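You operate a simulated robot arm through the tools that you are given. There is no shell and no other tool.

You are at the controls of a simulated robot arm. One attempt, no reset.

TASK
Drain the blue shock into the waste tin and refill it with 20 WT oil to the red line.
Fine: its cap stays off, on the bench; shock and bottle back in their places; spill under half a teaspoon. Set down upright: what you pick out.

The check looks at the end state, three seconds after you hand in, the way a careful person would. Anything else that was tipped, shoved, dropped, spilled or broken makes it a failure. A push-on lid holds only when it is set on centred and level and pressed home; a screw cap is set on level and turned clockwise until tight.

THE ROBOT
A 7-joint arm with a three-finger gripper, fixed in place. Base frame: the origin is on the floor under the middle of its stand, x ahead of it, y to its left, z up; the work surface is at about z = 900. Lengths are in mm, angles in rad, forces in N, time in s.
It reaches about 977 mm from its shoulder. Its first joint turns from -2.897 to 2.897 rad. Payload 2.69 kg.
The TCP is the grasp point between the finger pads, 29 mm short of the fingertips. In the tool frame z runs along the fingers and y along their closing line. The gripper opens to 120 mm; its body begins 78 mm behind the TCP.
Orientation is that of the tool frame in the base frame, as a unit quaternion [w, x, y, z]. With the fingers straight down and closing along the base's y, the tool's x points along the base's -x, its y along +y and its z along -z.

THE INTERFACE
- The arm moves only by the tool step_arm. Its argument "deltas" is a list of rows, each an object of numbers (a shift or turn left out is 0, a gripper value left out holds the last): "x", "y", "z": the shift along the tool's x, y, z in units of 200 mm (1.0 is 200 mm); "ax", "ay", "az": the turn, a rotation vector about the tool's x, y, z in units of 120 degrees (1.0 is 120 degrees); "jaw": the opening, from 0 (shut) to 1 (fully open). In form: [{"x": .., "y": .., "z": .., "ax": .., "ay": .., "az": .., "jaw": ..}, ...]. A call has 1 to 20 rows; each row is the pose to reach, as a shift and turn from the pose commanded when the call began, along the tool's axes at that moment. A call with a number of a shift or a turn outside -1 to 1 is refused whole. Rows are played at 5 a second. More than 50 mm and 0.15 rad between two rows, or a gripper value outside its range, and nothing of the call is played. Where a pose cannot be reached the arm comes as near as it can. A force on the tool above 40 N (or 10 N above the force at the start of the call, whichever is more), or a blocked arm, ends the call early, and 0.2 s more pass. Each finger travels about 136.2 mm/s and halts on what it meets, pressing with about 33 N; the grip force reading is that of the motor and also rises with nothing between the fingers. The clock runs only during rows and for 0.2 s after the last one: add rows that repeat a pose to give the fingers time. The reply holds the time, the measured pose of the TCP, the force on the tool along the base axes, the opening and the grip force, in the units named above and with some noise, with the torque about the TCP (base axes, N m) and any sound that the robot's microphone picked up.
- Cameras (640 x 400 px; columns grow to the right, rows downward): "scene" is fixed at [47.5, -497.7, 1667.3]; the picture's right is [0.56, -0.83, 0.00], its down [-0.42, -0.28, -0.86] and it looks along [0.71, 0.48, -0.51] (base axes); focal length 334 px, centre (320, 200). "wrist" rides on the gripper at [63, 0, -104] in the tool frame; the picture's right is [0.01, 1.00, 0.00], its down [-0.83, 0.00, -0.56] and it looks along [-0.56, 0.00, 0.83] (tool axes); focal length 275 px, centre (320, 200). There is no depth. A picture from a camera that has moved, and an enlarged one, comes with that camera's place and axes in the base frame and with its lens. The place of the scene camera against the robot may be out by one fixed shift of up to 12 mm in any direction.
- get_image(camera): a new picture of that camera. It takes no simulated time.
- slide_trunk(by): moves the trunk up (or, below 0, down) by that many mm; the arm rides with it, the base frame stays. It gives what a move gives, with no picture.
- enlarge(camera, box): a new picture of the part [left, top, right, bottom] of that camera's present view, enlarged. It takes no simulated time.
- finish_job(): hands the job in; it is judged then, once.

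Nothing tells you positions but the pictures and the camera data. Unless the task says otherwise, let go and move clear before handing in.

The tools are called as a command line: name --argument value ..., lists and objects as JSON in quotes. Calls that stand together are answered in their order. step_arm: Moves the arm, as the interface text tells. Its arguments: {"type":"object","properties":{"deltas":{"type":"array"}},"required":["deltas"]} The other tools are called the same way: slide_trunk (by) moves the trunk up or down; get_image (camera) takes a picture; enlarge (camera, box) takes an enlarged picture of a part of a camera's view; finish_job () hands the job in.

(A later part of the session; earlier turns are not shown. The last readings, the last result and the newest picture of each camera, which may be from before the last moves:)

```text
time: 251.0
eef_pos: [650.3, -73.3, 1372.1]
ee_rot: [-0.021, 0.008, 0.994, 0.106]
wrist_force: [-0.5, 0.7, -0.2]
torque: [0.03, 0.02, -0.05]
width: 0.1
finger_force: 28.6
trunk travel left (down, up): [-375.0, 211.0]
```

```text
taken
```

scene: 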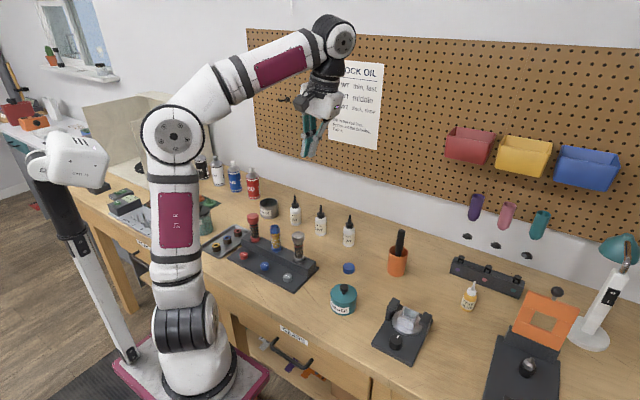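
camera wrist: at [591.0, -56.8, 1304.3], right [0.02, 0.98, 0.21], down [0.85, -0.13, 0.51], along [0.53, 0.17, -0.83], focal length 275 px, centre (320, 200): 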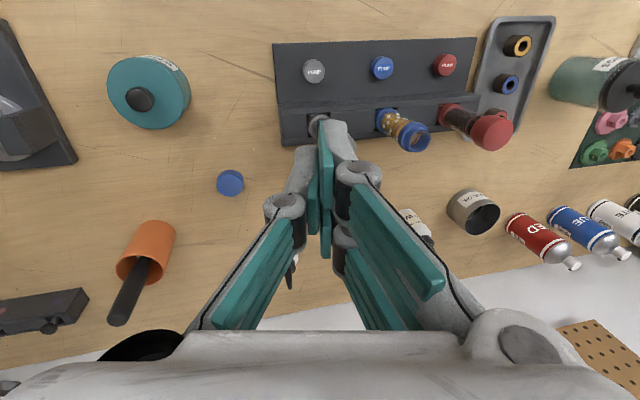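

step_arm --deltas '[{"x": 0.01, "y": 0.078, "z": 0.164, "ax": 0.017, "ay": -0.0033, "az": -0.0013}, {"x": 0.02, "y": 0.156, "z": 0.328, "ax": 0.034, "ay": -0.0067, "az": -0.0026}, {"x": 0.03, "y": 0.234, "z": 0.491, "ax": 0.051, "ay": -0.01, "az": -0.0039}, {"x": 0.04, "y": 0.312, "z": 0.655, "ax": 0.068, "ay": -0.0133, "az": -0.0051}, {"x": 0.05, "y": 0.39, "z": 0.819, "ax": 0.085, "ay": -0.0167, "az": -0.0064}, {"x": 0.06, "y": 0.468, "z": 0.983, "ax": 0.1017, "ay": -0.02, "az": -0.0077}, {"x": 0.06, "y": 0.468, "z": 0.983, "ax": 0.1017, "ay": -0.02, "az": -0.0077}]'

get_image --camera "scene"

get_image --camera "wrist"

```text
time: 252.6
eef_pos: [634.4, 52.5, 1199.6]
ee_rot: [0.0, 0.012, 1.0, -0.005]
wrist_force: [-0.7, -1.2, -0.8]
torque: [0.0, 0.02, 0.03]
width: 0.0
finger_force: 28.6
trunk travel left (down, up): [-375.0, 211.0]
```

```text
taken
```

scene: 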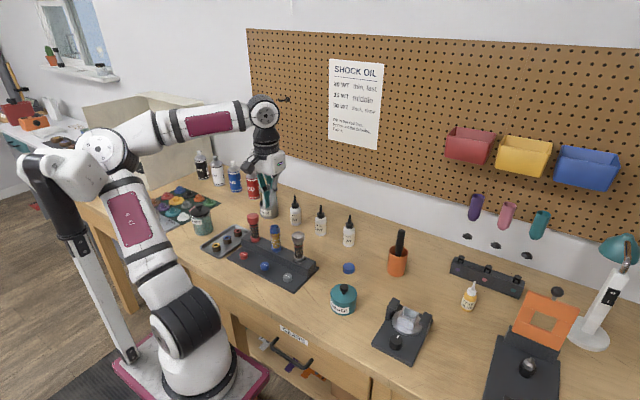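

```text
taken
camera wrist: at [570.8, 56.3, 1303.0], right [0.02, 1.0, -0.01], down [0.83, -0.01, 0.56], along [0.56, -0.02, -0.83], focal length 275 px, centre (320, 200)
```

wrist: 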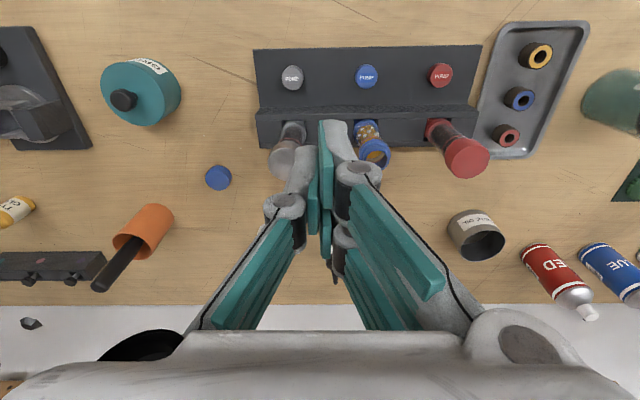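

step_arm --deltas '[{"x": -0.2}, {"x": -0.4}, {"x": -0.6}, {"x": -0.8}, {"x": -0.98}, {"x": -0.98}]'

get_image --camera "scene"

```text
time: 254.0
eef_pos: [827.0, 58.1, 1199.2]
ee_rot: [0.0, 0.0, 1.0, -0.001]
wrist_force: [-1.1, 0.0, 0.2]
torque: [0.0, 0.01, 0.0]
width: 0.0
finger_force: 28.8
trunk travel left (down, up): [-375.0, 211.0]
```

```text
taken
```

scene: 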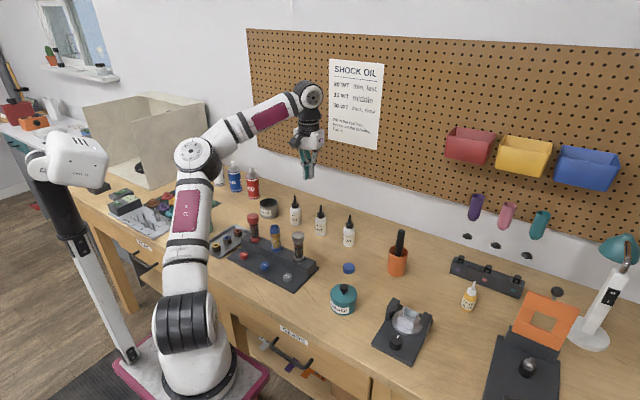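

Extending the arm freed the elbow. Rather than the vertical approach, I'll return to the low-trunk yawed posture that worked well in front of this stand and press the button with the closed fingertips from there.

step_arm --deltas '[{"x": 0.04, "y": -0.2, "z": -0.06}, {"x": 0.08, "y": -0.4, "z": -0.12}, {"x": 0.13, "y": -0.6, "z": -0.18}, {"x": 0.185, "y": -0.79, "z": -0.255}, {"x": 0.185, "y": -0.79, "z": -0.255}]'

step_arm --deltas '[{"ax": -0.0142, "ay": -0.0528, "az": -0.0222}, {"ax": -0.0283, "ay": -0.1055, "az": -0.0444}, {"ax": -0.0425, "ay": -0.1583, "az": -0.0666}, {"ax": -0.0566, "ay": -0.211, "az": -0.0888}, {"ax": -0.0708, "ay": -0.2638, "az": -0.111}, {"ax": -0.085, "ay": -0.3166, "az": -0.1332}, {"ax": -0.0991, "ay": -0.3693, "az": -0.1554}, {"ax": -0.1133, "ay": -0.4221, "az": -0.1776}, {"ax": -0.1274, "ay": -0.4748, "az": -0.1998}, {"ax": -0.1416, "ay": -0.5276, "az": -0.222}, {"ax": -0.1416, "ay": -0.5276, "az": -0.222}]'

get_image --camera "scene"

```text
time: 255.2
eef_pos: [789.5, -103.4, 1251.1]
ee_rot: [0.0, -0.001, 1.0, -0.001]
wrist_force: [-0.5, 0.8, -0.5]
torque: [-0.01, 0.02, 0.01]
width: 0.2
finger_force: 28.5
trunk travel left (down, up): [-375.0, 211.0]
```

```text
time: 257.6
eef_pos: [791.1, -98.9, 1250.2]
ee_rot: [0.518, -0.22, 0.815, 0.139]
wrist_force: [0.6, -0.4, 0.2]
torque: [0.01, -0.01, -0.01]
width: 0.0
finger_force: 28.2
trunk travel left (down, up): [-375.0, 211.0]
```

```text
taken
```

scene: 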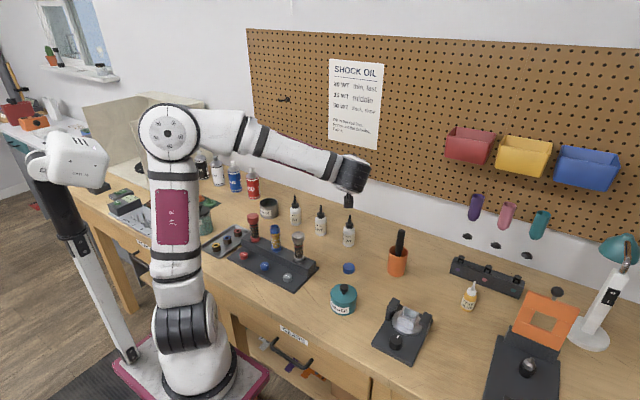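

slide_trunk --by -170

step_arm --deltas '[{"x": -0.18, "z": -0.085}, {"x": -0.36, "z": -0.17}, {"x": -0.54, "z": -0.255}, {"x": -0.7, "z": -0.33}, {"x": -0.7, "z": -0.33}]'

slide_trunk --by -190

get_image --camera "scene"

```text
time: 259.5
eef_pos: [790.9, -98.4, 1079.9]
ee_rot: [0.518, -0.219, 0.815, 0.139]
wrist_force: [-0.6, 0.0, -0.5]
torque: [0.01, 0.0, 0.0]
width: 0.0
finger_force: 28.7
trunk travel left (down, up): [-205.0, 381.0]
```

```text
time: 260.7
eef_pos: [791.8, -100.4, 1234.0]
ee_rot: [0.518, -0.218, 0.815, 0.138]
wrist_force: [0.5, -0.2, 0.4]
torque: [-0.02, 0.01, -0.03]
width: 0.1
finger_force: 28.2
trunk travel left (down, up): [-205.0, 381.0]
```

```text
time: 262.8
eef_pos: [792.0, -99.9, 1045.4]
ee_rot: [0.518, -0.219, 0.815, 0.138]
wrist_force: [0.5, -0.2, -0.5]
torque: [-0.03, 0.01, 0.01]
width: 0.0
finger_force: 28.9
trunk travel left (down, up): [-15.0, 571.0]
```

```text
taken
```

scene: 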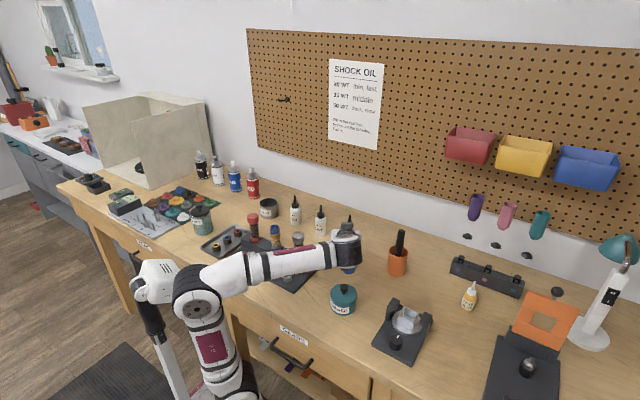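

step_arm --deltas '[{"x": -0.158, "z": -0.074}, {"x": -0.12, "y": 0.16, "z": -0.157}, {"x": -0.08, "y": 0.325, "z": -0.24}, {"x": -0.04, "y": 0.49, "z": -0.323}, {"x": 0.0, "y": 0.655, "z": -0.406}, {"x": 0.04, "y": 0.82, "z": -0.489}, {"x": 0.075, "y": 0.9875, "z": -0.5725}, {"x": 0.075, "y": 0.9875, "z": -0.5725}]'

get_image --camera "wrist"

get_image --camera "scene"

```text
time: 264.6
eef_pos: [598.2, 16.9, 1079.8]
ee_rot: [0.518, -0.218, 0.816, 0.138]
wrist_force: [-0.5, 0.1, 0.2]
torque: [0.0, 0.01, 0.02]
width: 0.0
finger_force: 28.4
trunk travel left (down, up): [-15.0, 571.0]
```

```text
taken
camera wrist: at [492.4, -42.1, 1066.0], right [-0.5, 0.87, 0.0], down [-0.13, -0.07, 0.99], along [0.86, 0.5, 0.15], focal length 275 px, centre (320, 200)
```

wrist: 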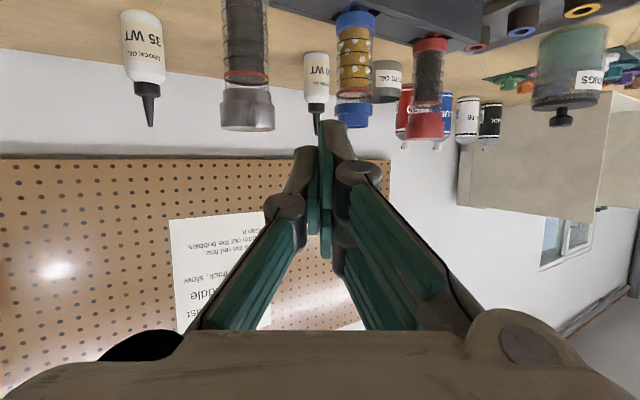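

```text
taken
```

scene: 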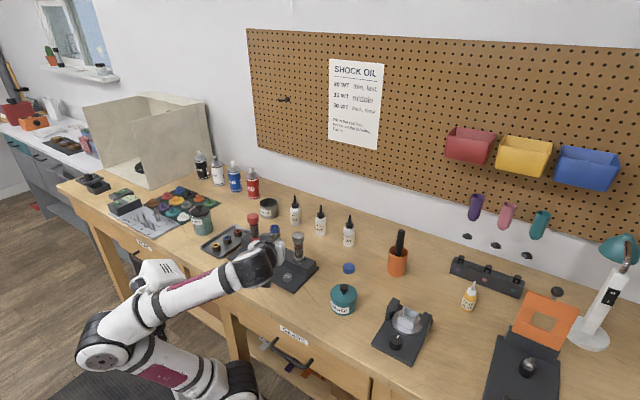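

step_arm --deltas '[{"x": 0.055, "y": 0.055, "z": 0.095}, {"x": 0.11, "y": 0.11, "z": 0.19}, {"x": 0.164, "y": 0.165, "z": 0.285}, {"x": 0.219, "y": 0.22, "z": 0.38}, {"x": 0.274, "y": 0.275, "z": 0.475}, {"x": 0.274, "y": 0.275, "z": 0.475}]'

get_image --camera "wrist"

enlarge --camera "scene" --box '[210, 190, 330, 300]'

```text
time: 266.0
eef_pos: [624.5, 96.2, 989.6]
ee_rot: [0.518, -0.218, 0.815, 0.138]
wrist_force: [-0.3, 0.4, -0.6]
torque: [0.0, 0.02, -0.02]
width: 0.1
finger_force: 28.5
trunk travel left (down, up): [-15.0, 571.0]
```

```text
taken
camera wrist: at [518.6, 36.9, 977.4], right [-0.5, 0.87, -0.01], down [-0.13, -0.07, 0.99], along [0.85, 0.5, 0.15], focal length 275 px, centre (320, 200)
```

wrist: 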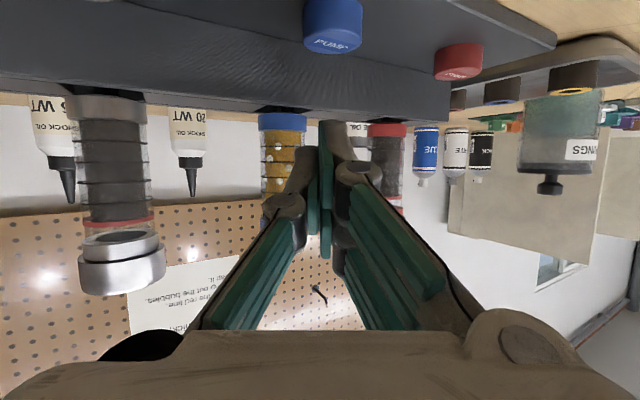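

```text
3.64 times, centred on (270, 245) of scene
camera zoom: at [47.5, -497.7, 1667.3], right [0.56, -0.83, 0.0], down [-0.42, -0.28, -0.86], along [0.71, 0.48, -0.51], focal length 1213 px, centre (502, 36)
```

zoom: 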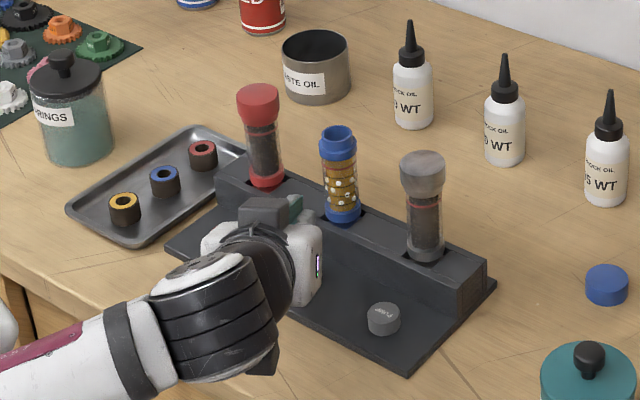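

The fingertips are above the blue PUMP button, whose top is at z≈923. Descending slowly until contact.

step_arm --deltas '[{"x": 0.045, "z": 0.021}, {"x": 0.09, "z": 0.0425}, {"x": 0.127, "z": 0.06}, {"x": 0.136, "z": 0.064}, {"x": 0.145, "z": 0.068}, {"x": 0.154, "z": 0.0723}, {"x": 0.154, "z": 0.0723}]'

enlarge --camera "wrist" --box '[240, 0, 440, 130]'

```text
time: 267.6
eef_pos: [625.0, 96.0, 954.9]
ee_rot: [0.519, -0.219, 0.815, 0.139]
wrist_force: [0.2, -0.2, 0.0]
torque: [-0.01, 0.0, -0.03]
width: 0.0
finger_force: 28.5
trunk travel left (down, up): [-15.0, 571.0]
```

```text
3.08 times, centred on (340, 65) of wrist
camera zoom: at [518.3, 37.1, 942.7], right [-0.5, 0.86, -0.01], down [-0.13, -0.07, 0.99], along [0.85, 0.5, 0.15], focal length 847 px, centre (258, 615)
```

zoom: 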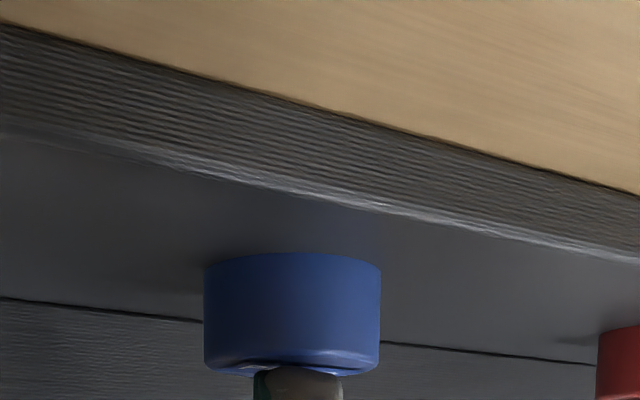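

step_arm --deltas '[{"x": 0.0045, "z": 0.0021}, {"x": 0.009, "z": 0.0043}, {"x": 0.0136, "z": 0.0064}, {"x": 0.0136, "z": 0.0064}]'

enlarge --camera "scene" --box '[265, 220, 295, 250]'

```text
time: 268.6
eef_pos: [623.9, 96.7, 952.4]
ee_rot: [0.518, -0.219, 0.815, 0.139]
wrist_force: [0.4, 0.2, 0.5]
torque: [0.05, -0.01, 0.04]
width: 0.0
finger_force: 29.2
trunk travel left (down, up): [-15.0, 571.0]
```

```text
13.33 times, centred on (280, 235) of scene
camera zoom: at [47.5, -497.7, 1667.3], right [0.56, -0.83, 0.0], down [-0.42, -0.28, -0.86], along [0.71, 0.48, -0.51], focal length 4448 px, centre (853, -267)
```

zoom: 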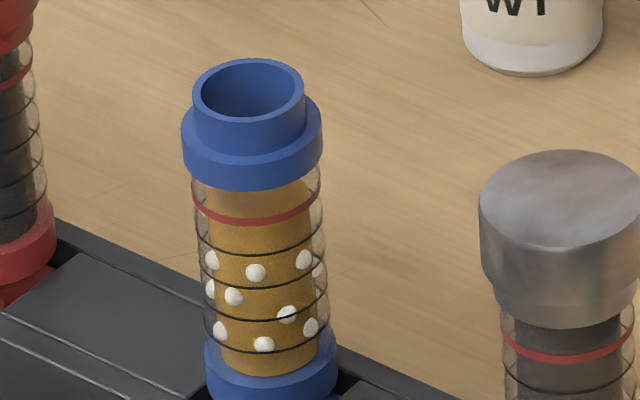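

step_arm --deltas '[{"x": 0.0045, "z": 0.0021}, {"x": 0.009, "z": 0.0043}, {"x": 0.0136, "z": 0.0064}, {"x": 0.018, "z": 0.0085}, {"x": 0.018, "z": 0.0085}]'

enlarge --camera "wrist" --box '[240, 0, 440, 130]'

enlarge --camera "scene" --box '[265, 220, 295, 250]'

```text
time: 269.8
eef_pos: [624.0, 97.0, 949.7]
ee_rot: [0.519, -0.218, 0.815, 0.138]
wrist_force: [1.1, 0.3, 2.4]
torque: [0.04, -0.08, 0.0]
width: 0.0
finger_force: 29.0
trunk travel left (down, up): [-15.0, 571.0]
heard: click
```

```text
3.08 times, centred on (340, 65) of wrist
camera zoom: at [518.2, 37.0, 936.2], right [-0.5, 0.87, -0.01], down [-0.13, -0.07, 0.99], along [0.86, 0.5, 0.15], focal length 847 px, centre (258, 615)
```

zoom: 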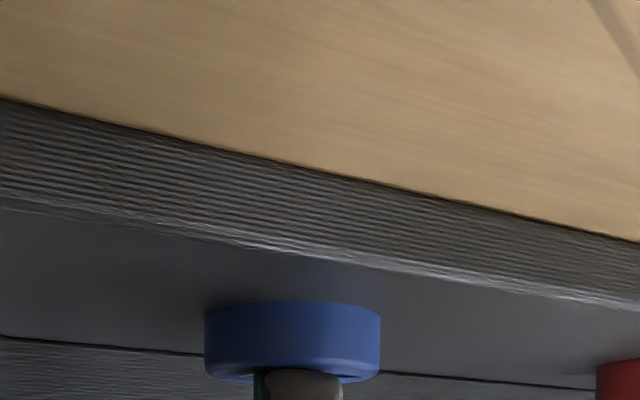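

```text
13.33 times, centred on (280, 235) of scene
camera zoom: at [47.5, -497.7, 1667.3], right [0.56, -0.83, 0.0], down [-0.42, -0.28, -0.86], along [0.71, 0.48, -0.51], focal length 4448 px, centre (853, -267)
```

zoom: 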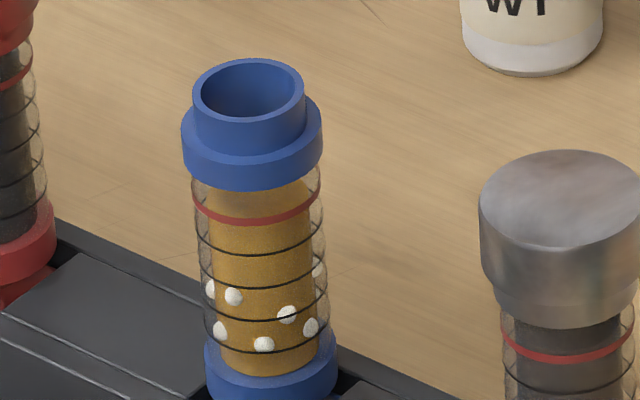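

A click sounded and the upper bubbles vanished, so the pump works. I'll press it several more times.

step_arm --deltas '[{"x": -0.018, "z": -0.0085}, {"x": -0.036, "z": -0.017}, {"x": -0.018, "z": -0.0085}, {"x": 0.0, "z": 0.0}, {"x": 0.0, "z": 0.0}, {"x": -0.018, "z": -0.0085}, {"x": -0.036, "z": -0.017}, {"x": -0.018, "z": -0.0085}, {"x": 0.0, "z": 0.0}, {"x": 0.0, "z": 0.0}]'

enlarge --camera "scene" --box '[265, 220, 295, 250]'

```text
time: 272.0
eef_pos: [623.8, 96.3, 948.9]
ee_rot: [0.518, -0.219, 0.815, 0.139]
wrist_force: [0.9, -1.0, 2.9]
torque: [-0.01, -0.04, 0.0]
width: 0.2
finger_force: 28.6
trunk travel left (down, up): [-15.0, 571.0]
heard: click, click
```

```text
13.33 times, centred on (280, 235) of scene
camera zoom: at [47.5, -497.7, 1667.3], right [0.56, -0.83, 0.0], down [-0.42, -0.28, -0.86], along [0.71, 0.48, -0.51], focal length 4448 px, centre (853, -267)
```

zoom: 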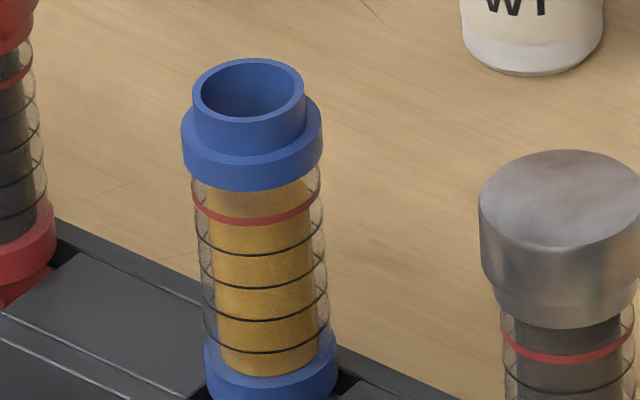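

All the bubbles are gone after three strokes. I'll lift off the button and read the level from the side again.

step_arm --deltas '[{"x": -0.045, "z": -0.021}, {"x": -0.136, "z": -0.064}, {"x": -0.25, "y": -0.1, "z": -0.17}, {"x": -0.33, "y": -0.26, "z": -0.33}, {"x": -0.36, "y": -0.4, "z": -0.4}, {"x": -0.36, "y": -0.4, "z": -0.4}]'

get_image --camera "wrist"

```text
time: 273.4
eef_pos: [628.7, 6.4, 1048.4]
ee_rot: [0.518, -0.219, 0.815, 0.139]
wrist_force: [-0.5, 0.5, -0.2]
torque: [0.02, -0.02, 0.0]
width: 0.0
finger_force: 29.2
trunk travel left (down, up): [-15.0, 571.0]
```

```text
taken
camera wrist: at [523.0, -52.7, 1035.3], right [-0.5, 0.87, -0.01], down [-0.13, -0.07, 0.99], along [0.85, 0.5, 0.15], focal length 275 px, centre (320, 200)
```

wrist: 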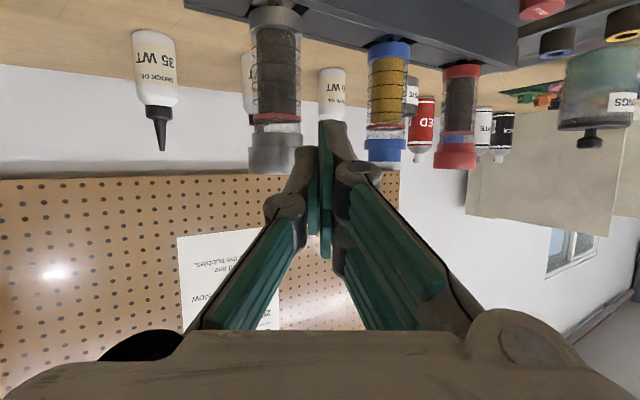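

step_arm --deltas '[{"x": 0.06, "z": 0.029}, {"x": 0.122, "z": 0.0574}, {"x": 0.122, "z": 0.0574}]'

enlarge --camera "wrist" --box '[350, 70, 430, 200]'

enlarge --camera "wrist" --box '[365, 120, 415, 160]'

```text
time: 274.2
eef_pos: [629.0, 6.2, 1021.7]
ee_rot: [0.518, -0.219, 0.815, 0.138]
wrist_force: [-0.1, 0.1, -0.6]
torque: [0.01, -0.04, 0.0]
width: 0.0
finger_force: 28.2
trunk travel left (down, up): [-15.0, 571.0]
```

```text
3.08 times, centred on (390, 135) of wrist
camera zoom: at [523.0, -53.0, 1009.0], right [-0.5, 0.87, -0.01], down [-0.13, -0.07, 0.99], along [0.85, 0.5, 0.15], focal length 847 px, centre (105, 400)
```

zoom: 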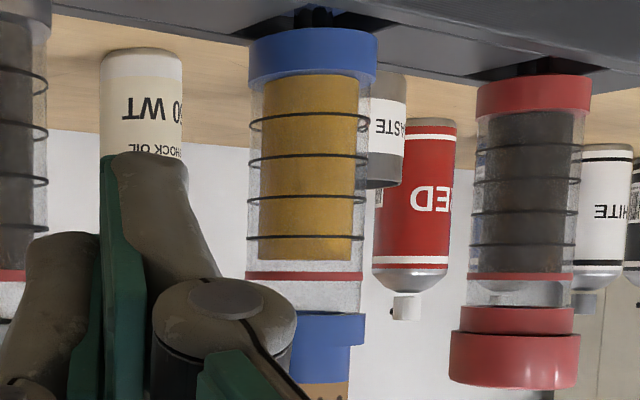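

```text
10.00 times, centred on (390, 140) of wrist
camera zoom: at [523.0, -53.0, 1009.0], right [-0.5, 0.87, -0.01], down [-0.13, -0.07, 0.99], along [0.85, 0.5, 0.15], focal length 2753 px, centre (-380, 800)
```

zoom: 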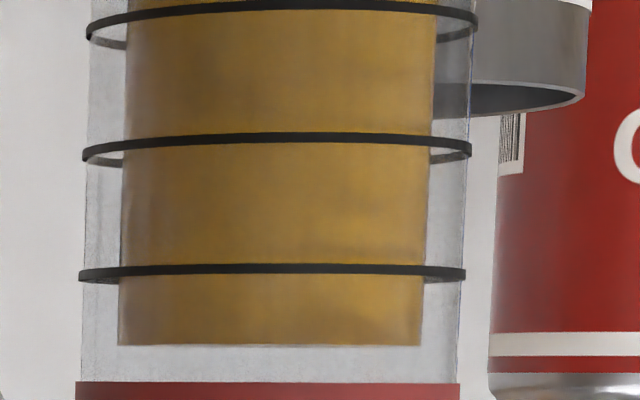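

The pump left the level unchanged: it is about 4 mm under the red line. A small top-up is needed, so I'll fetch the 20 WT bottle again the same way.

step_arm --deltas '[{"x": -0.2, "z": -0.095}, {"x": -0.407, "z": -0.191, "jaw": 0.3}, {"x": -0.47, "y": -0.14, "z": -0.08, "ax": -0.015, "az": -0.007, "jaw": 0.5}, {"x": -0.535, "y": -0.285, "z": 0.035, "ax": -0.03, "az": -0.014, "jaw": 0.5}, {"x": -0.6, "y": -0.43, "z": 0.147, "ax": -0.045, "az": -0.021, "jaw": 0.5}, {"x": -0.663, "y": -0.5755, "z": 0.2595, "ax": -0.0603, "az": -0.0283, "jaw": 0.5}, {"x": -0.663, "y": -0.5755, "z": 0.2595, "ax": -0.0603, "az": -0.0283, "jaw": 0.5}]'

get_image --camera "wrist"

```text
time: 275.8
eef_pos: [775.3, -41.2, 1119.5]
ee_rot: [0.508, -0.276, 0.797, 0.175]
wrist_force: [0.6, -0.2, 0.0]
torque: [0.02, -0.01, -0.03]
width: 60.0
finger_force: 0.0
trunk travel left (down, up): [-15.0, 571.0]
```

```text
taken
camera wrist: at [679.3, -114.6, 1106.7], right [-0.62, 0.79, 0.0], down [-0.12, -0.09, 0.99], along [0.78, 0.61, 0.15], focal length 275 px, centre (320, 200)
```

wrist: 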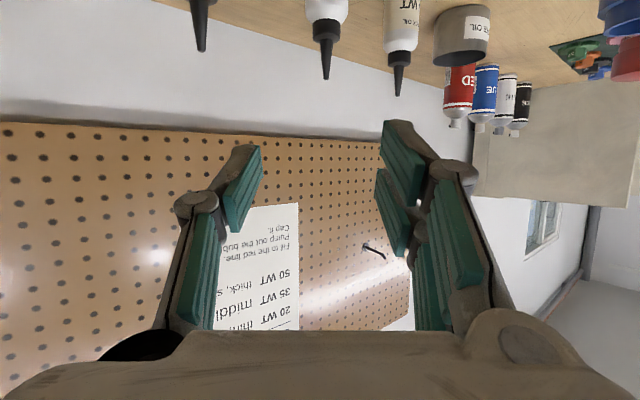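

step_arm --deltas '[{"x": 0.074, "y": 0.005, "z": 0.12}, {"x": 0.148, "y": 0.011, "z": 0.241}, {"x": 0.222, "y": 0.016, "z": 0.361}, {"x": 0.296, "y": 0.022, "z": 0.482}, {"x": 0.37, "y": 0.027, "z": 0.602}, {"x": 0.4435, "y": 0.0325, "z": 0.723}, {"x": 0.4435, "y": 0.0325, "z": 0.723}]'

get_image --camera "wrist"

```text
time: 277.4
eef_pos: [845.7, 19.6, 977.9]
ee_rot: [0.508, -0.275, 0.798, 0.175]
wrist_force: [0.2, 0.1, -0.5]
torque: [-0.01, 0.0, 0.0]
width: 60.3
finger_force: 0.1
trunk travel left (down, up): [-15.0, 571.0]
```

```text
taken
camera wrist: at [749.4, -53.6, 965.7], right [-0.62, 0.79, -0.01], down [-0.12, -0.09, 0.99], along [0.78, 0.61, 0.15], focal length 275 px, centre (320, 200)
```

wrist: 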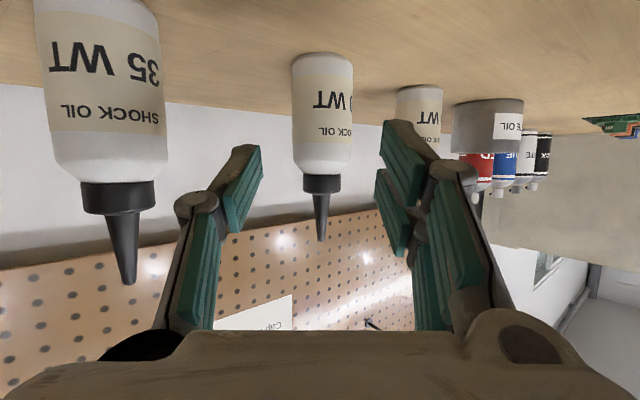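

step_arm --deltas '[{"y": 0.005, "z": 0.1}, {"y": 0.01, "z": 0.2}, {"x": -0.001, "y": 0.01, "z": 0.3}, {"x": -0.002, "y": 0.01, "z": 0.38}, {"x": -0.0025, "y": 0.01, "z": 0.4325}, {"x": -0.0025, "y": 0.01, "z": 0.4325}, {"x": -0.0025, "y": 0.01, "z": 0.4325}]'

get_image --camera "wrist"

```text
time: 279.0
eef_pos: [905.8, 70.5, 942.4]
ee_rot: [0.507, -0.275, 0.798, 0.174]
wrist_force: [0.4, 0.4, -0.2]
torque: [0.0, 0.03, -0.02]
width: 59.8
finger_force: 0.1
trunk travel left (down, up): [-15.0, 571.0]
```

```text
taken
camera wrist: at [809.6, -2.7, 928.7], right [-0.62, 0.79, -0.01], down [-0.12, -0.09, 0.99], along [0.78, 0.61, 0.15], focal length 275 px, centre (320, 200)
```

wrist: 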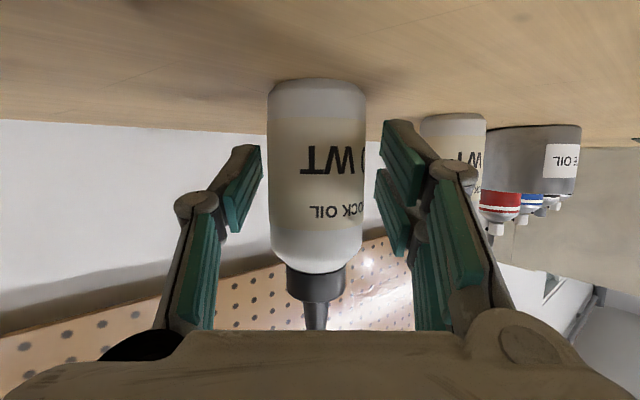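

Same pose as before. Grip, lift, and go to the pouring orientation.

step_arm --deltas '[{"jaw": 0.42}, {"jaw": 0.36}, {"jaw": 0.33}, {"jaw": 0.3}, {"jaw": 0.3}]'

step_arm --deltas '[{"x": -0.045, "z": -0.021}, {"x": -0.136, "z": -0.063}, {"x": -0.272, "z": -0.127}, {"x": -0.408, "z": -0.19}, {"x": -0.544, "z": -0.254}, {"x": -0.68, "z": -0.317}, {"x": -0.815, "z": -0.38}, {"x": -0.815, "z": -0.38}]'

get_image --camera "wrist"

```text
time: 280.2
eef_pos: [906.2, 70.9, 940.9]
ee_rot: [0.507, -0.275, 0.798, 0.174]
wrist_force: [0.5, 0.5, 0.9]
torque: [-0.02, 0.04, 0.01]
width: 39.6
finger_force: 32.3
trunk travel left (down, up): [-15.0, 571.0]
```

```text
time: 282.0
eef_pos: [904.3, 69.4, 1120.6]
ee_rot: [0.507, -0.275, 0.798, 0.174]
wrist_force: [0.1, -0.3, -2.0]
torque: [-0.03, 0.01, 0.02]
width: 39.6
finger_force: 33.2
trunk travel left (down, up): [-15.0, 571.0]
```

```text
taken
camera wrist: at [807.8, -4.1, 1107.9], right [-0.62, 0.79, 0.0], down [-0.12, -0.09, 0.99], along [0.78, 0.61, 0.15], focal length 275 px, centre (320, 200)
```

wrist: 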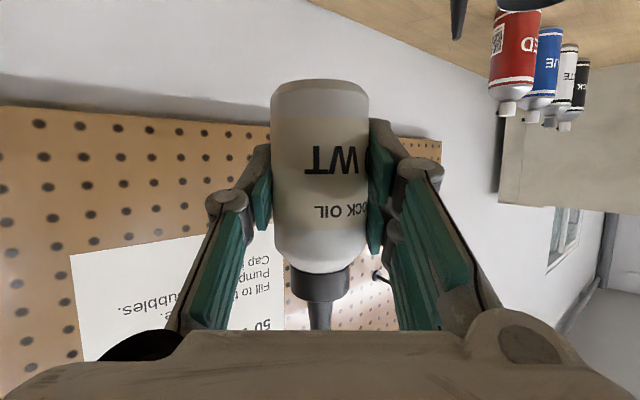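

step_arm --deltas '[{"x": 0.008, "y": 0.062, "z": -0.033, "ax": -0.0436, "az": -0.0203}, {"x": 0.016, "y": 0.124, "z": -0.066, "ax": -0.0872, "az": -0.0407}, {"x": 0.024, "y": 0.186, "z": -0.099, "ax": -0.1309, "az": -0.061}, {"x": 0.032, "y": 0.248, "z": -0.132, "ax": -0.1745, "az": -0.0814}, {"x": 0.04, "y": 0.31, "z": -0.165, "ax": -0.2181, "az": -0.1017}, {"x": 0.048, "y": 0.372, "z": -0.198, "ax": -0.2617, "az": -0.1221}, {"x": 0.056, "y": 0.434, "z": -0.231, "ax": -0.3054, "az": -0.1424}, {"x": 0.064, "y": 0.496, "z": -0.264, "ax": -0.349, "az": -0.1628}, {"x": 0.072, "y": 0.558, "z": -0.297, "ax": -0.3926, "az": -0.1831}, {"x": 0.072, "y": 0.558, "z": -0.297, "ax": -0.3926, "az": -0.1831}]'

slide_trunk --by 150

get_image --camera "scene"

```text
time: 284.2
eef_pos: [788.7, 121.2, 1133.6]
ee_rot: [-0.379, 0.597, -0.596, -0.38]
wrist_force: [0.9, 0.6, -0.7]
torque: [-0.01, -0.01, 0.02]
width: 39.5
finger_force: 32.7
trunk travel left (down, up): [-15.0, 571.0]
```

```text
time: 285.9
eef_pos: [789.7, 122.4, 1284.1]
ee_rot: [0.379, -0.596, 0.597, 0.38]
wrist_force: [-0.1, 0.2, -2.3]
torque: [0.02, -0.01, 0.0]
width: 39.6
finger_force: 32.9
trunk travel left (down, up): [-165.0, 421.0]
```

```text
taken
```

scene: 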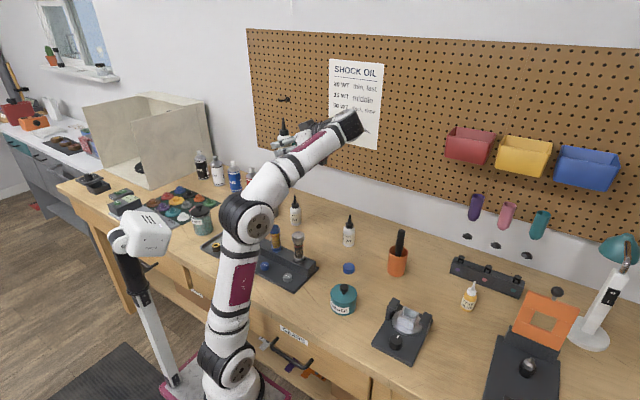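

step_arm --deltas '[{"x": 0.136, "z": 0.063}, {"x": 0.272, "z": 0.127}, {"x": 0.408, "z": 0.19}, {"x": 0.544, "z": 0.2536}, {"x": 0.68, "z": 0.317}, {"x": 0.68, "z": 0.317}]'

get_image --camera "scene"

```text
time: 287.3
eef_pos: [788.5, 122.3, 1133.2]
ee_rot: [0.379, -0.596, 0.597, 0.38]
wrist_force: [-0.1, -0.6, -0.4]
torque: [0.01, 0.04, 0.0]
width: 39.5
finger_force: 33.0
trunk travel left (down, up): [-165.0, 421.0]
```

```text
taken
```

scene: 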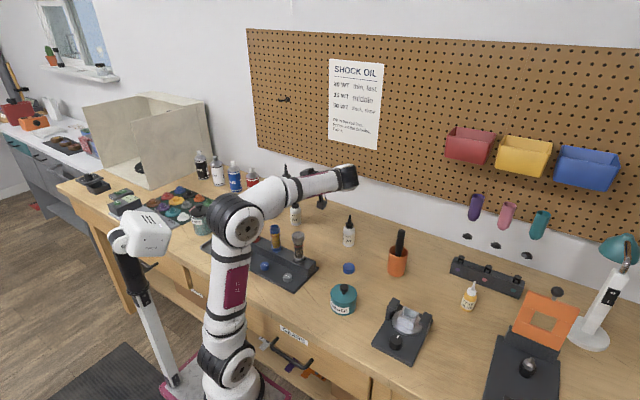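

step_arm --deltas '[{"x": 0.045, "y": 0.01, "z": 0.023, "az": -0.0542}, {"x": 0.091, "y": 0.02, "z": 0.046, "az": -0.1083}, {"x": 0.136, "y": 0.03, "z": 0.07, "az": -0.1625}, {"x": 0.181, "y": 0.04, "z": 0.093, "az": -0.2167}, {"x": 0.227, "y": 0.05, "z": 0.116, "az": -0.2708}, {"x": 0.272, "y": 0.06, "z": 0.139, "az": -0.325}, {"x": 0.317, "y": 0.07, "z": 0.162, "az": -0.379}, {"x": 0.362, "y": 0.08, "z": 0.185, "az": -0.433}, {"x": 0.408, "y": 0.09, "z": 0.209, "az": -0.4875}, {"x": 0.453, "y": 0.0995, "z": 0.2317, "az": -0.5417}, {"x": 0.453, "y": 0.0995, "z": 0.2317, "az": -0.5417}]'

get_image --camera "wrist"

enlarge --camera "scene" --box '[268, 223, 288, 243]'

```text
time: 289.7
eef_pos: [768.8, 125.3, 1031.3]
ee_rot: [-0.523, 0.824, -0.182, -0.117]
wrist_force: [-0.5, -0.9, -1.6]
torque: [-0.02, 0.02, 0.04]
width: 39.4
finger_force: 33.0
trunk travel left (down, up): [-165.0, 421.0]
```

```text
taken
camera wrist: at [825.0, 21.2, 1051.9], right [-0.42, -0.39, -0.82], down [-0.75, -0.36, 0.55], along [-0.5, 0.85, -0.14], focal length 275 px, centre (320, 200)
```

wrist: 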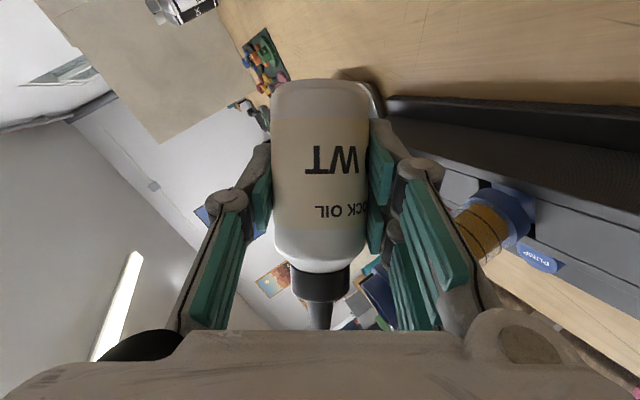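

```text
16.00 times, centred on (278, 233) of scene
camera zoom: at [47.5, -497.7, 1667.3], right [0.56, -0.83, 0.0], down [-0.42, -0.28, -0.86], along [0.71, 0.48, -0.51], focal length 5338 px, centre (992, -328)
```

zoom: 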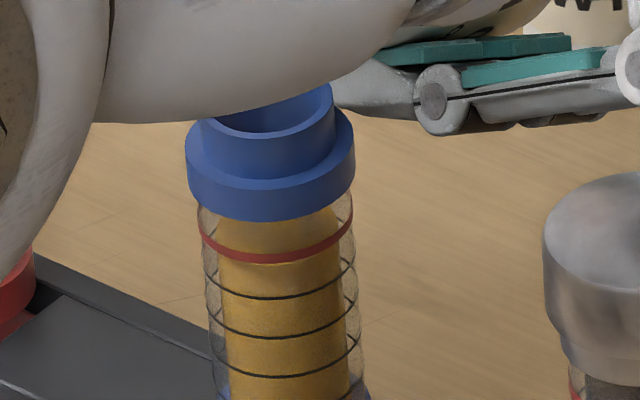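

Positioned as before. I'll tip just to the slow-flow angle and check the stream immediately.

step_arm --deltas '[{"x": -0.001, "y": -0.024, "z": 0.008, "az": -0.052}, {"x": -0.003, "y": -0.048, "z": 0.017, "az": -0.104}, {"x": -0.004, "y": -0.072, "z": 0.025, "az": -0.15}]'

enlarge --camera "scene" --box '[268, 223, 288, 243]'

```text
time: 290.5
eef_pos: [772.5, 135.0, 1041.5]
ee_rot: [-0.534, 0.843, -0.052, -0.033]
wrist_force: [-0.1, -1.0, -0.7]
torque: [0.03, 0.01, -0.03]
width: 39.4
finger_force: 32.9
trunk travel left (down, up): [-165.0, 421.0]
```

```text
16.00 times, centred on (278, 233) of scene
camera zoom: at [47.5, -497.7, 1667.3], right [0.56, -0.83, 0.0], down [-0.42, -0.28, -0.86], along [0.71, 0.48, -0.51], focal length 5338 px, centre (992, -328)
```

zoom: 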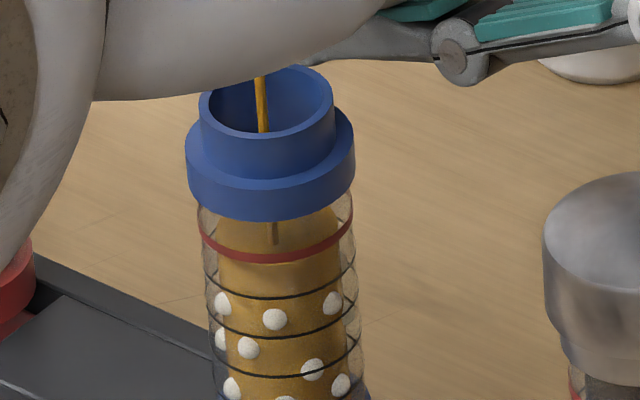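

The stream is centred and bubbles have re-formed, so I'll pump again afterwards. Holding about a second.

step_arm --deltas '[{"x": 0}, {"x": 0}, {"x": 0}, {"x": 0}]'

enlarge --camera "scene" --box '[268, 223, 288, 243]'

```text
time: 291.5
eef_pos: [774.9, 134.9, 1040.8]
ee_rot: [-0.536, 0.842, -0.051, -0.033]
wrist_force: [-0.5, 0.3, -0.9]
torque: [-0.03, 0.0, -0.02]
width: 39.7
finger_force: 32.6
trunk travel left (down, up): [-165.0, 421.0]
```

```text
16.00 times, centred on (278, 233) of scene
camera zoom: at [47.5, -497.7, 1667.3], right [0.56, -0.83, 0.0], down [-0.42, -0.28, -0.86], along [0.71, 0.48, -0.51], focal length 5338 px, centre (992, -328)
```

zoom: 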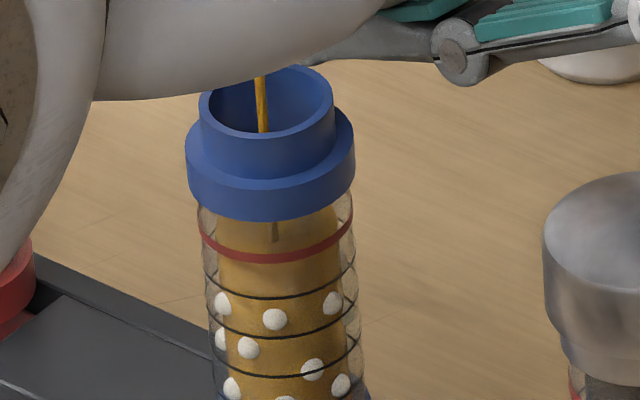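

step_arm --deltas '[{"x": 0}, {"x": 0}, {"x": 0}, {"x": 0}, {"x": 0}, {"x": 0}]'

enlarge --camera "scene" --box '[268, 223, 288, 243]'

```text
time: 292.9
eef_pos: [774.3, 135.9, 1041.5]
ee_rot: [-0.536, 0.842, -0.052, -0.033]
wrist_force: [-0.2, -0.1, -0.4]
torque: [-0.02, 0.01, 0.0]
width: 39.6
finger_force: 33.1
trunk travel left (down, up): [-165.0, 421.0]
```

```text
16.00 times, centred on (278, 233) of scene
camera zoom: at [47.5, -497.7, 1667.3], right [0.56, -0.83, 0.0], down [-0.42, -0.28, -0.86], along [0.71, 0.48, -0.51], focal length 5338 px, centre (992, -328)
```

zoom: 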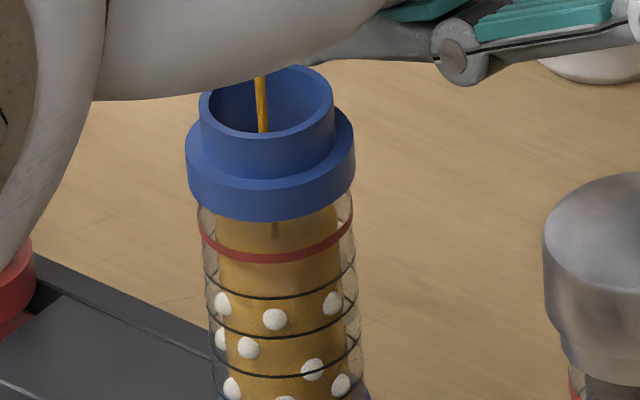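

Rising slowly at about 0.7 mm/s, with roughly 2.4 mm to go. Another hold of about 2.4 s.

step_arm --deltas '[{"x": 0}, {"x": 0}, {"x": 0}, {"x": 0}, {"x": 0}, {"x": 0}, {"x": 0}, {"x": 0}, {"x": 0}, {"x": 0}, {"x": 0}]'

enlarge --camera "scene" --box '[268, 223, 288, 243]'

```text
time: 295.3
eef_pos: [774.0, 135.0, 1041.6]
ee_rot: [-0.535, 0.842, -0.051, -0.032]
wrist_force: [-0.5, -0.1, -0.5]
torque: [0.01, 0.03, 0.03]
width: 39.5
finger_force: 32.3
trunk travel left (down, up): [-165.0, 421.0]
```

```text
16.00 times, centred on (278, 233) of scene
camera zoom: at [47.5, -497.7, 1667.3], right [0.56, -0.83, 0.0], down [-0.42, -0.28, -0.86], along [0.71, 0.48, -0.51], focal length 5338 px, centre (992, -328)
```

zoom: 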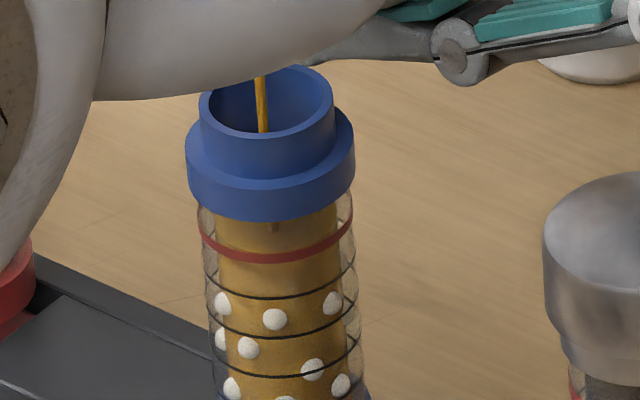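

Nearly there, with about 1 mm left. A brief final hold, then roll back to stop.

step_arm --deltas '[{"x": 0}, {"x": 0}, {"x": 0}, {"x": -0.006, "y": 0.023, "z": -0.0075, "az": 0.05}, {"x": -0.0127, "y": 0.045, "z": -0.015, "az": 0.1}, {"x": -0.019, "y": 0.068, "z": -0.0226, "az": 0.15}, {"x": -0.019, "y": 0.068, "z": -0.0226, "az": 0.15}]'

enlarge --camera "scene" --box '[268, 223, 288, 243]'

get_image --camera "scene"

```text
time: 296.9
eef_pos: [769.0, 126.1, 1031.5]
ee_rot: [-0.523, 0.824, -0.183, -0.116]
wrist_force: [0.9, 0.0, -0.5]
torque: [0.0, -0.02, -0.07]
width: 39.3
finger_force: 33.1
trunk travel left (down, up): [-165.0, 421.0]
```

```text
16.00 times, centred on (278, 233) of scene
camera zoom: at [47.5, -497.7, 1667.3], right [0.56, -0.83, 0.0], down [-0.42, -0.28, -0.86], along [0.71, 0.48, -0.51], focal length 5338 px, centre (992, -328)
```

zoom: 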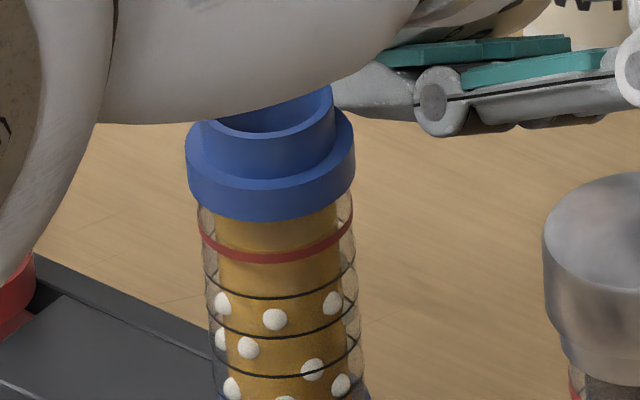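

```text
taken
```

scene: 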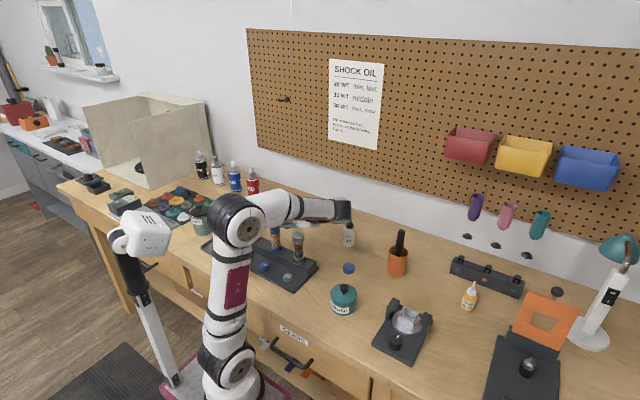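

The oil surface now meets the red band. I'll bring the bottle upright and return it as before.

step_arm --deltas '[{"x": -0.029, "y": -0.061, "z": -0.032}, {"x": -0.0574, "y": -0.123, "z": -0.0634}, {"x": -0.063, "y": -0.165, "z": -0.086, "az": 0.0677}, {"x": -0.068, "y": -0.207, "z": -0.109, "az": 0.1354}, {"x": -0.073, "y": -0.249, "z": -0.132, "az": 0.203}, {"x": -0.078, "y": -0.291, "z": -0.155, "az": 0.271}, {"x": -0.083, "y": -0.333, "z": -0.178, "az": 0.3386}, {"x": -0.088, "y": -0.376, "z": -0.2, "az": 0.406}, {"x": -0.093, "y": -0.418, "z": -0.224, "az": 0.474}, {"x": -0.0985, "y": -0.46, "z": -0.247, "az": 0.5417}, {"x": -0.0985, "y": -0.46, "z": -0.247, "az": 0.5417}]'

step_arm --deltas '[{"x": -0.12, "z": -0.056}, {"x": -0.24, "z": -0.113}, {"x": -0.3624, "z": -0.169}, {"x": -0.3624, "z": -0.169}]'

enlarge --camera "scene" --box '[268, 223, 288, 243]'

slide_trunk --by -150

```text
time: 299.3
eef_pos: [789.9, 119.5, 1135.0]
ee_rot: [0.378, -0.596, 0.597, 0.381]
wrist_force: [1.0, -0.3, -1.6]
torque: [-0.01, 0.03, 0.01]
width: 39.5
finger_force: 33.0
trunk travel left (down, up): [-165.0, 421.0]
```

```text
time: 300.3
eef_pos: [789.2, 119.2, 1216.2]
ee_rot: [0.379, -0.596, 0.597, 0.38]
wrist_force: [0.1, -0.4, -1.1]
torque: [-0.03, 0.0, 0.04]
width: 39.4
finger_force: 32.9
trunk travel left (down, up): [-165.0, 421.0]
```

```text
16.00 times, centred on (278, 233) of scene
camera zoom: at [47.5, -497.7, 1667.3], right [0.56, -0.83, 0.0], down [-0.42, -0.28, -0.86], along [0.71, 0.48, -0.51], focal length 5338 px, centre (992, -328)
```

zoom: 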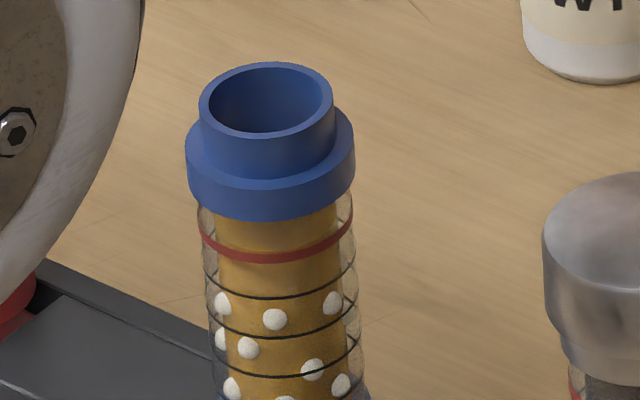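

```text
time: 302.1
eef_pos: [790.3, 119.2, 1064.7]
ee_rot: [0.379, -0.596, 0.597, 0.38]
wrist_force: [0.4, -0.4, -1.3]
torque: [0.0, 0.01, 0.04]
width: 39.6
finger_force: 32.7
trunk travel left (down, up): [-15.0, 571.0]
```

step_arm --deltas '[{"x": -0.06, "y": -0.03, "z": -0.05, "ax": 0.0196, "az": 0.0092}, {"x": -0.08, "y": -0.09, "z": -0.085, "ax": 0.0589, "az": 0.0275}, {"x": -0.09, "y": -0.15, "z": -0.12, "ax": 0.0982, "az": 0.0458}, {"x": -0.1, "y": -0.21, "z": -0.155, "ax": 0.1374, "az": 0.0641}, {"x": -0.107, "y": -0.27, "z": -0.19, "ax": 0.1767, "az": 0.0824}, {"x": -0.112, "y": -0.33, "z": -0.22, "ax": 0.216, "az": 0.1007}, {"x": -0.118, "y": -0.39, "z": -0.25, "ax": 0.2552, "az": 0.119}, {"x": -0.124, "y": -0.45, "z": -0.28, "ax": 0.2945, "az": 0.1373}, {"x": -0.13, "y": -0.515, "z": -0.31, "ax": 0.3435, "az": 0.1602}, {"x": -0.137, "y": -0.58, "z": -0.337, "ax": 0.3926, "az": 0.1831}, {"x": -0.137, "y": -0.58, "z": -0.337, "ax": 0.3926, "az": 0.1831}, {"x": -0.137, "y": -0.58, "z": -0.337, "ax": 0.3926, "az": 0.1831}]'

get_image --camera "wrist"

```text
time: 304.7
eef_pos: [907.8, 71.6, 1119.0]
ee_rot: [0.507, -0.275, 0.798, 0.174]
wrist_force: [0.3, -1.3, -1.2]
torque: [-0.01, 0.01, 0.01]
width: 39.5
finger_force: 33.0
trunk travel left (down, up): [-15.0, 571.0]
```

```text
taken
camera wrist: at [810.3, -2.2, 1106.3], right [-0.62, 0.79, 0.0], down [-0.12, -0.09, 0.99], along [0.78, 0.61, 0.15], focal length 275 px, centre (320, 200)
```

wrist: 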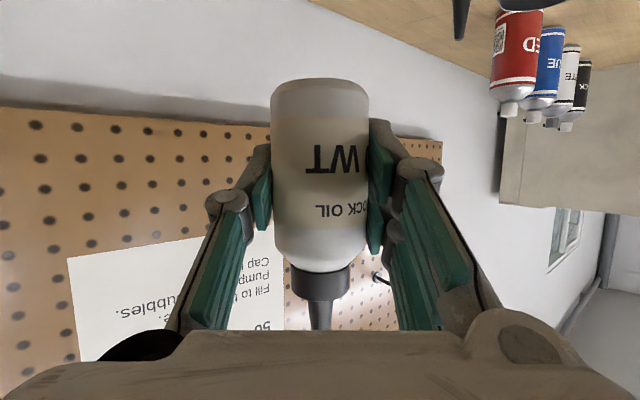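

step_arm --deltas '[{"x": 0.15, "y": -0.002, "z": 0.07}, {"x": 0.3, "y": -0.002, "z": 0.14}, {"x": 0.45, "y": -0.002, "z": 0.21}, {"x": 0.6, "y": -0.002, "z": 0.28}, {"x": 0.7, "y": -0.002, "z": 0.327}, {"x": 0.76, "y": -0.002, "z": 0.355}, {"x": 0.785, "y": -0.002, "z": 0.3665}, {"x": 0.785, "y": -0.002, "z": 0.3665}]'

get_image --camera "wrist"

```text
time: 306.5
eef_pos: [905.7, 70.4, 945.0]
ee_rot: [0.507, -0.275, 0.798, 0.175]
wrist_force: [-0.1, 0.5, -0.5]
torque: [0.01, -0.03, -0.01]
width: 39.4
finger_force: 33.6
trunk travel left (down, up): [-15.0, 571.0]
```

```text
taken
camera wrist: at [809.5, -3.6, 932.5], right [-0.62, 0.79, -0.01], down [-0.12, -0.09, 0.99], along [0.78, 0.61, 0.15], focal length 275 px, centre (320, 200)
```

wrist: 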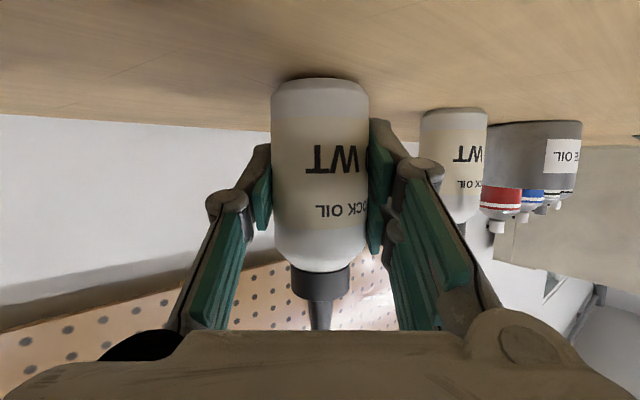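

step_arm --deltas '[{"x": 0.007, "z": 0.0033}, {"x": 0.014, "z": 0.0065}, {"x": 0.016, "z": 0.0075}, {"x": 0.016, "z": 0.0075}]'

step_arm --deltas '[{"x": 0.003, "z": 0.0015}, {"x": 0.003, "z": 0.0015}]'

```text
time: 307.5
eef_pos: [907.1, 68.7, 941.1]
ee_rot: [0.506, -0.275, 0.798, 0.174]
wrist_force: [0.7, 1.3, -0.8]
torque: [0.01, 0.01, 0.03]
width: 39.3
finger_force: 33.0
trunk travel left (down, up): [-15.0, 571.0]
```

```text
time: 308.1
eef_pos: [906.6, 69.4, 940.3]
ee_rot: [0.507, -0.275, 0.798, 0.174]
wrist_force: [1.1, 1.3, 2.6]
torque: [0.06, 0.02, -0.01]
width: 39.9
finger_force: 33.4
trunk travel left (down, up): [-15.0, 571.0]
```

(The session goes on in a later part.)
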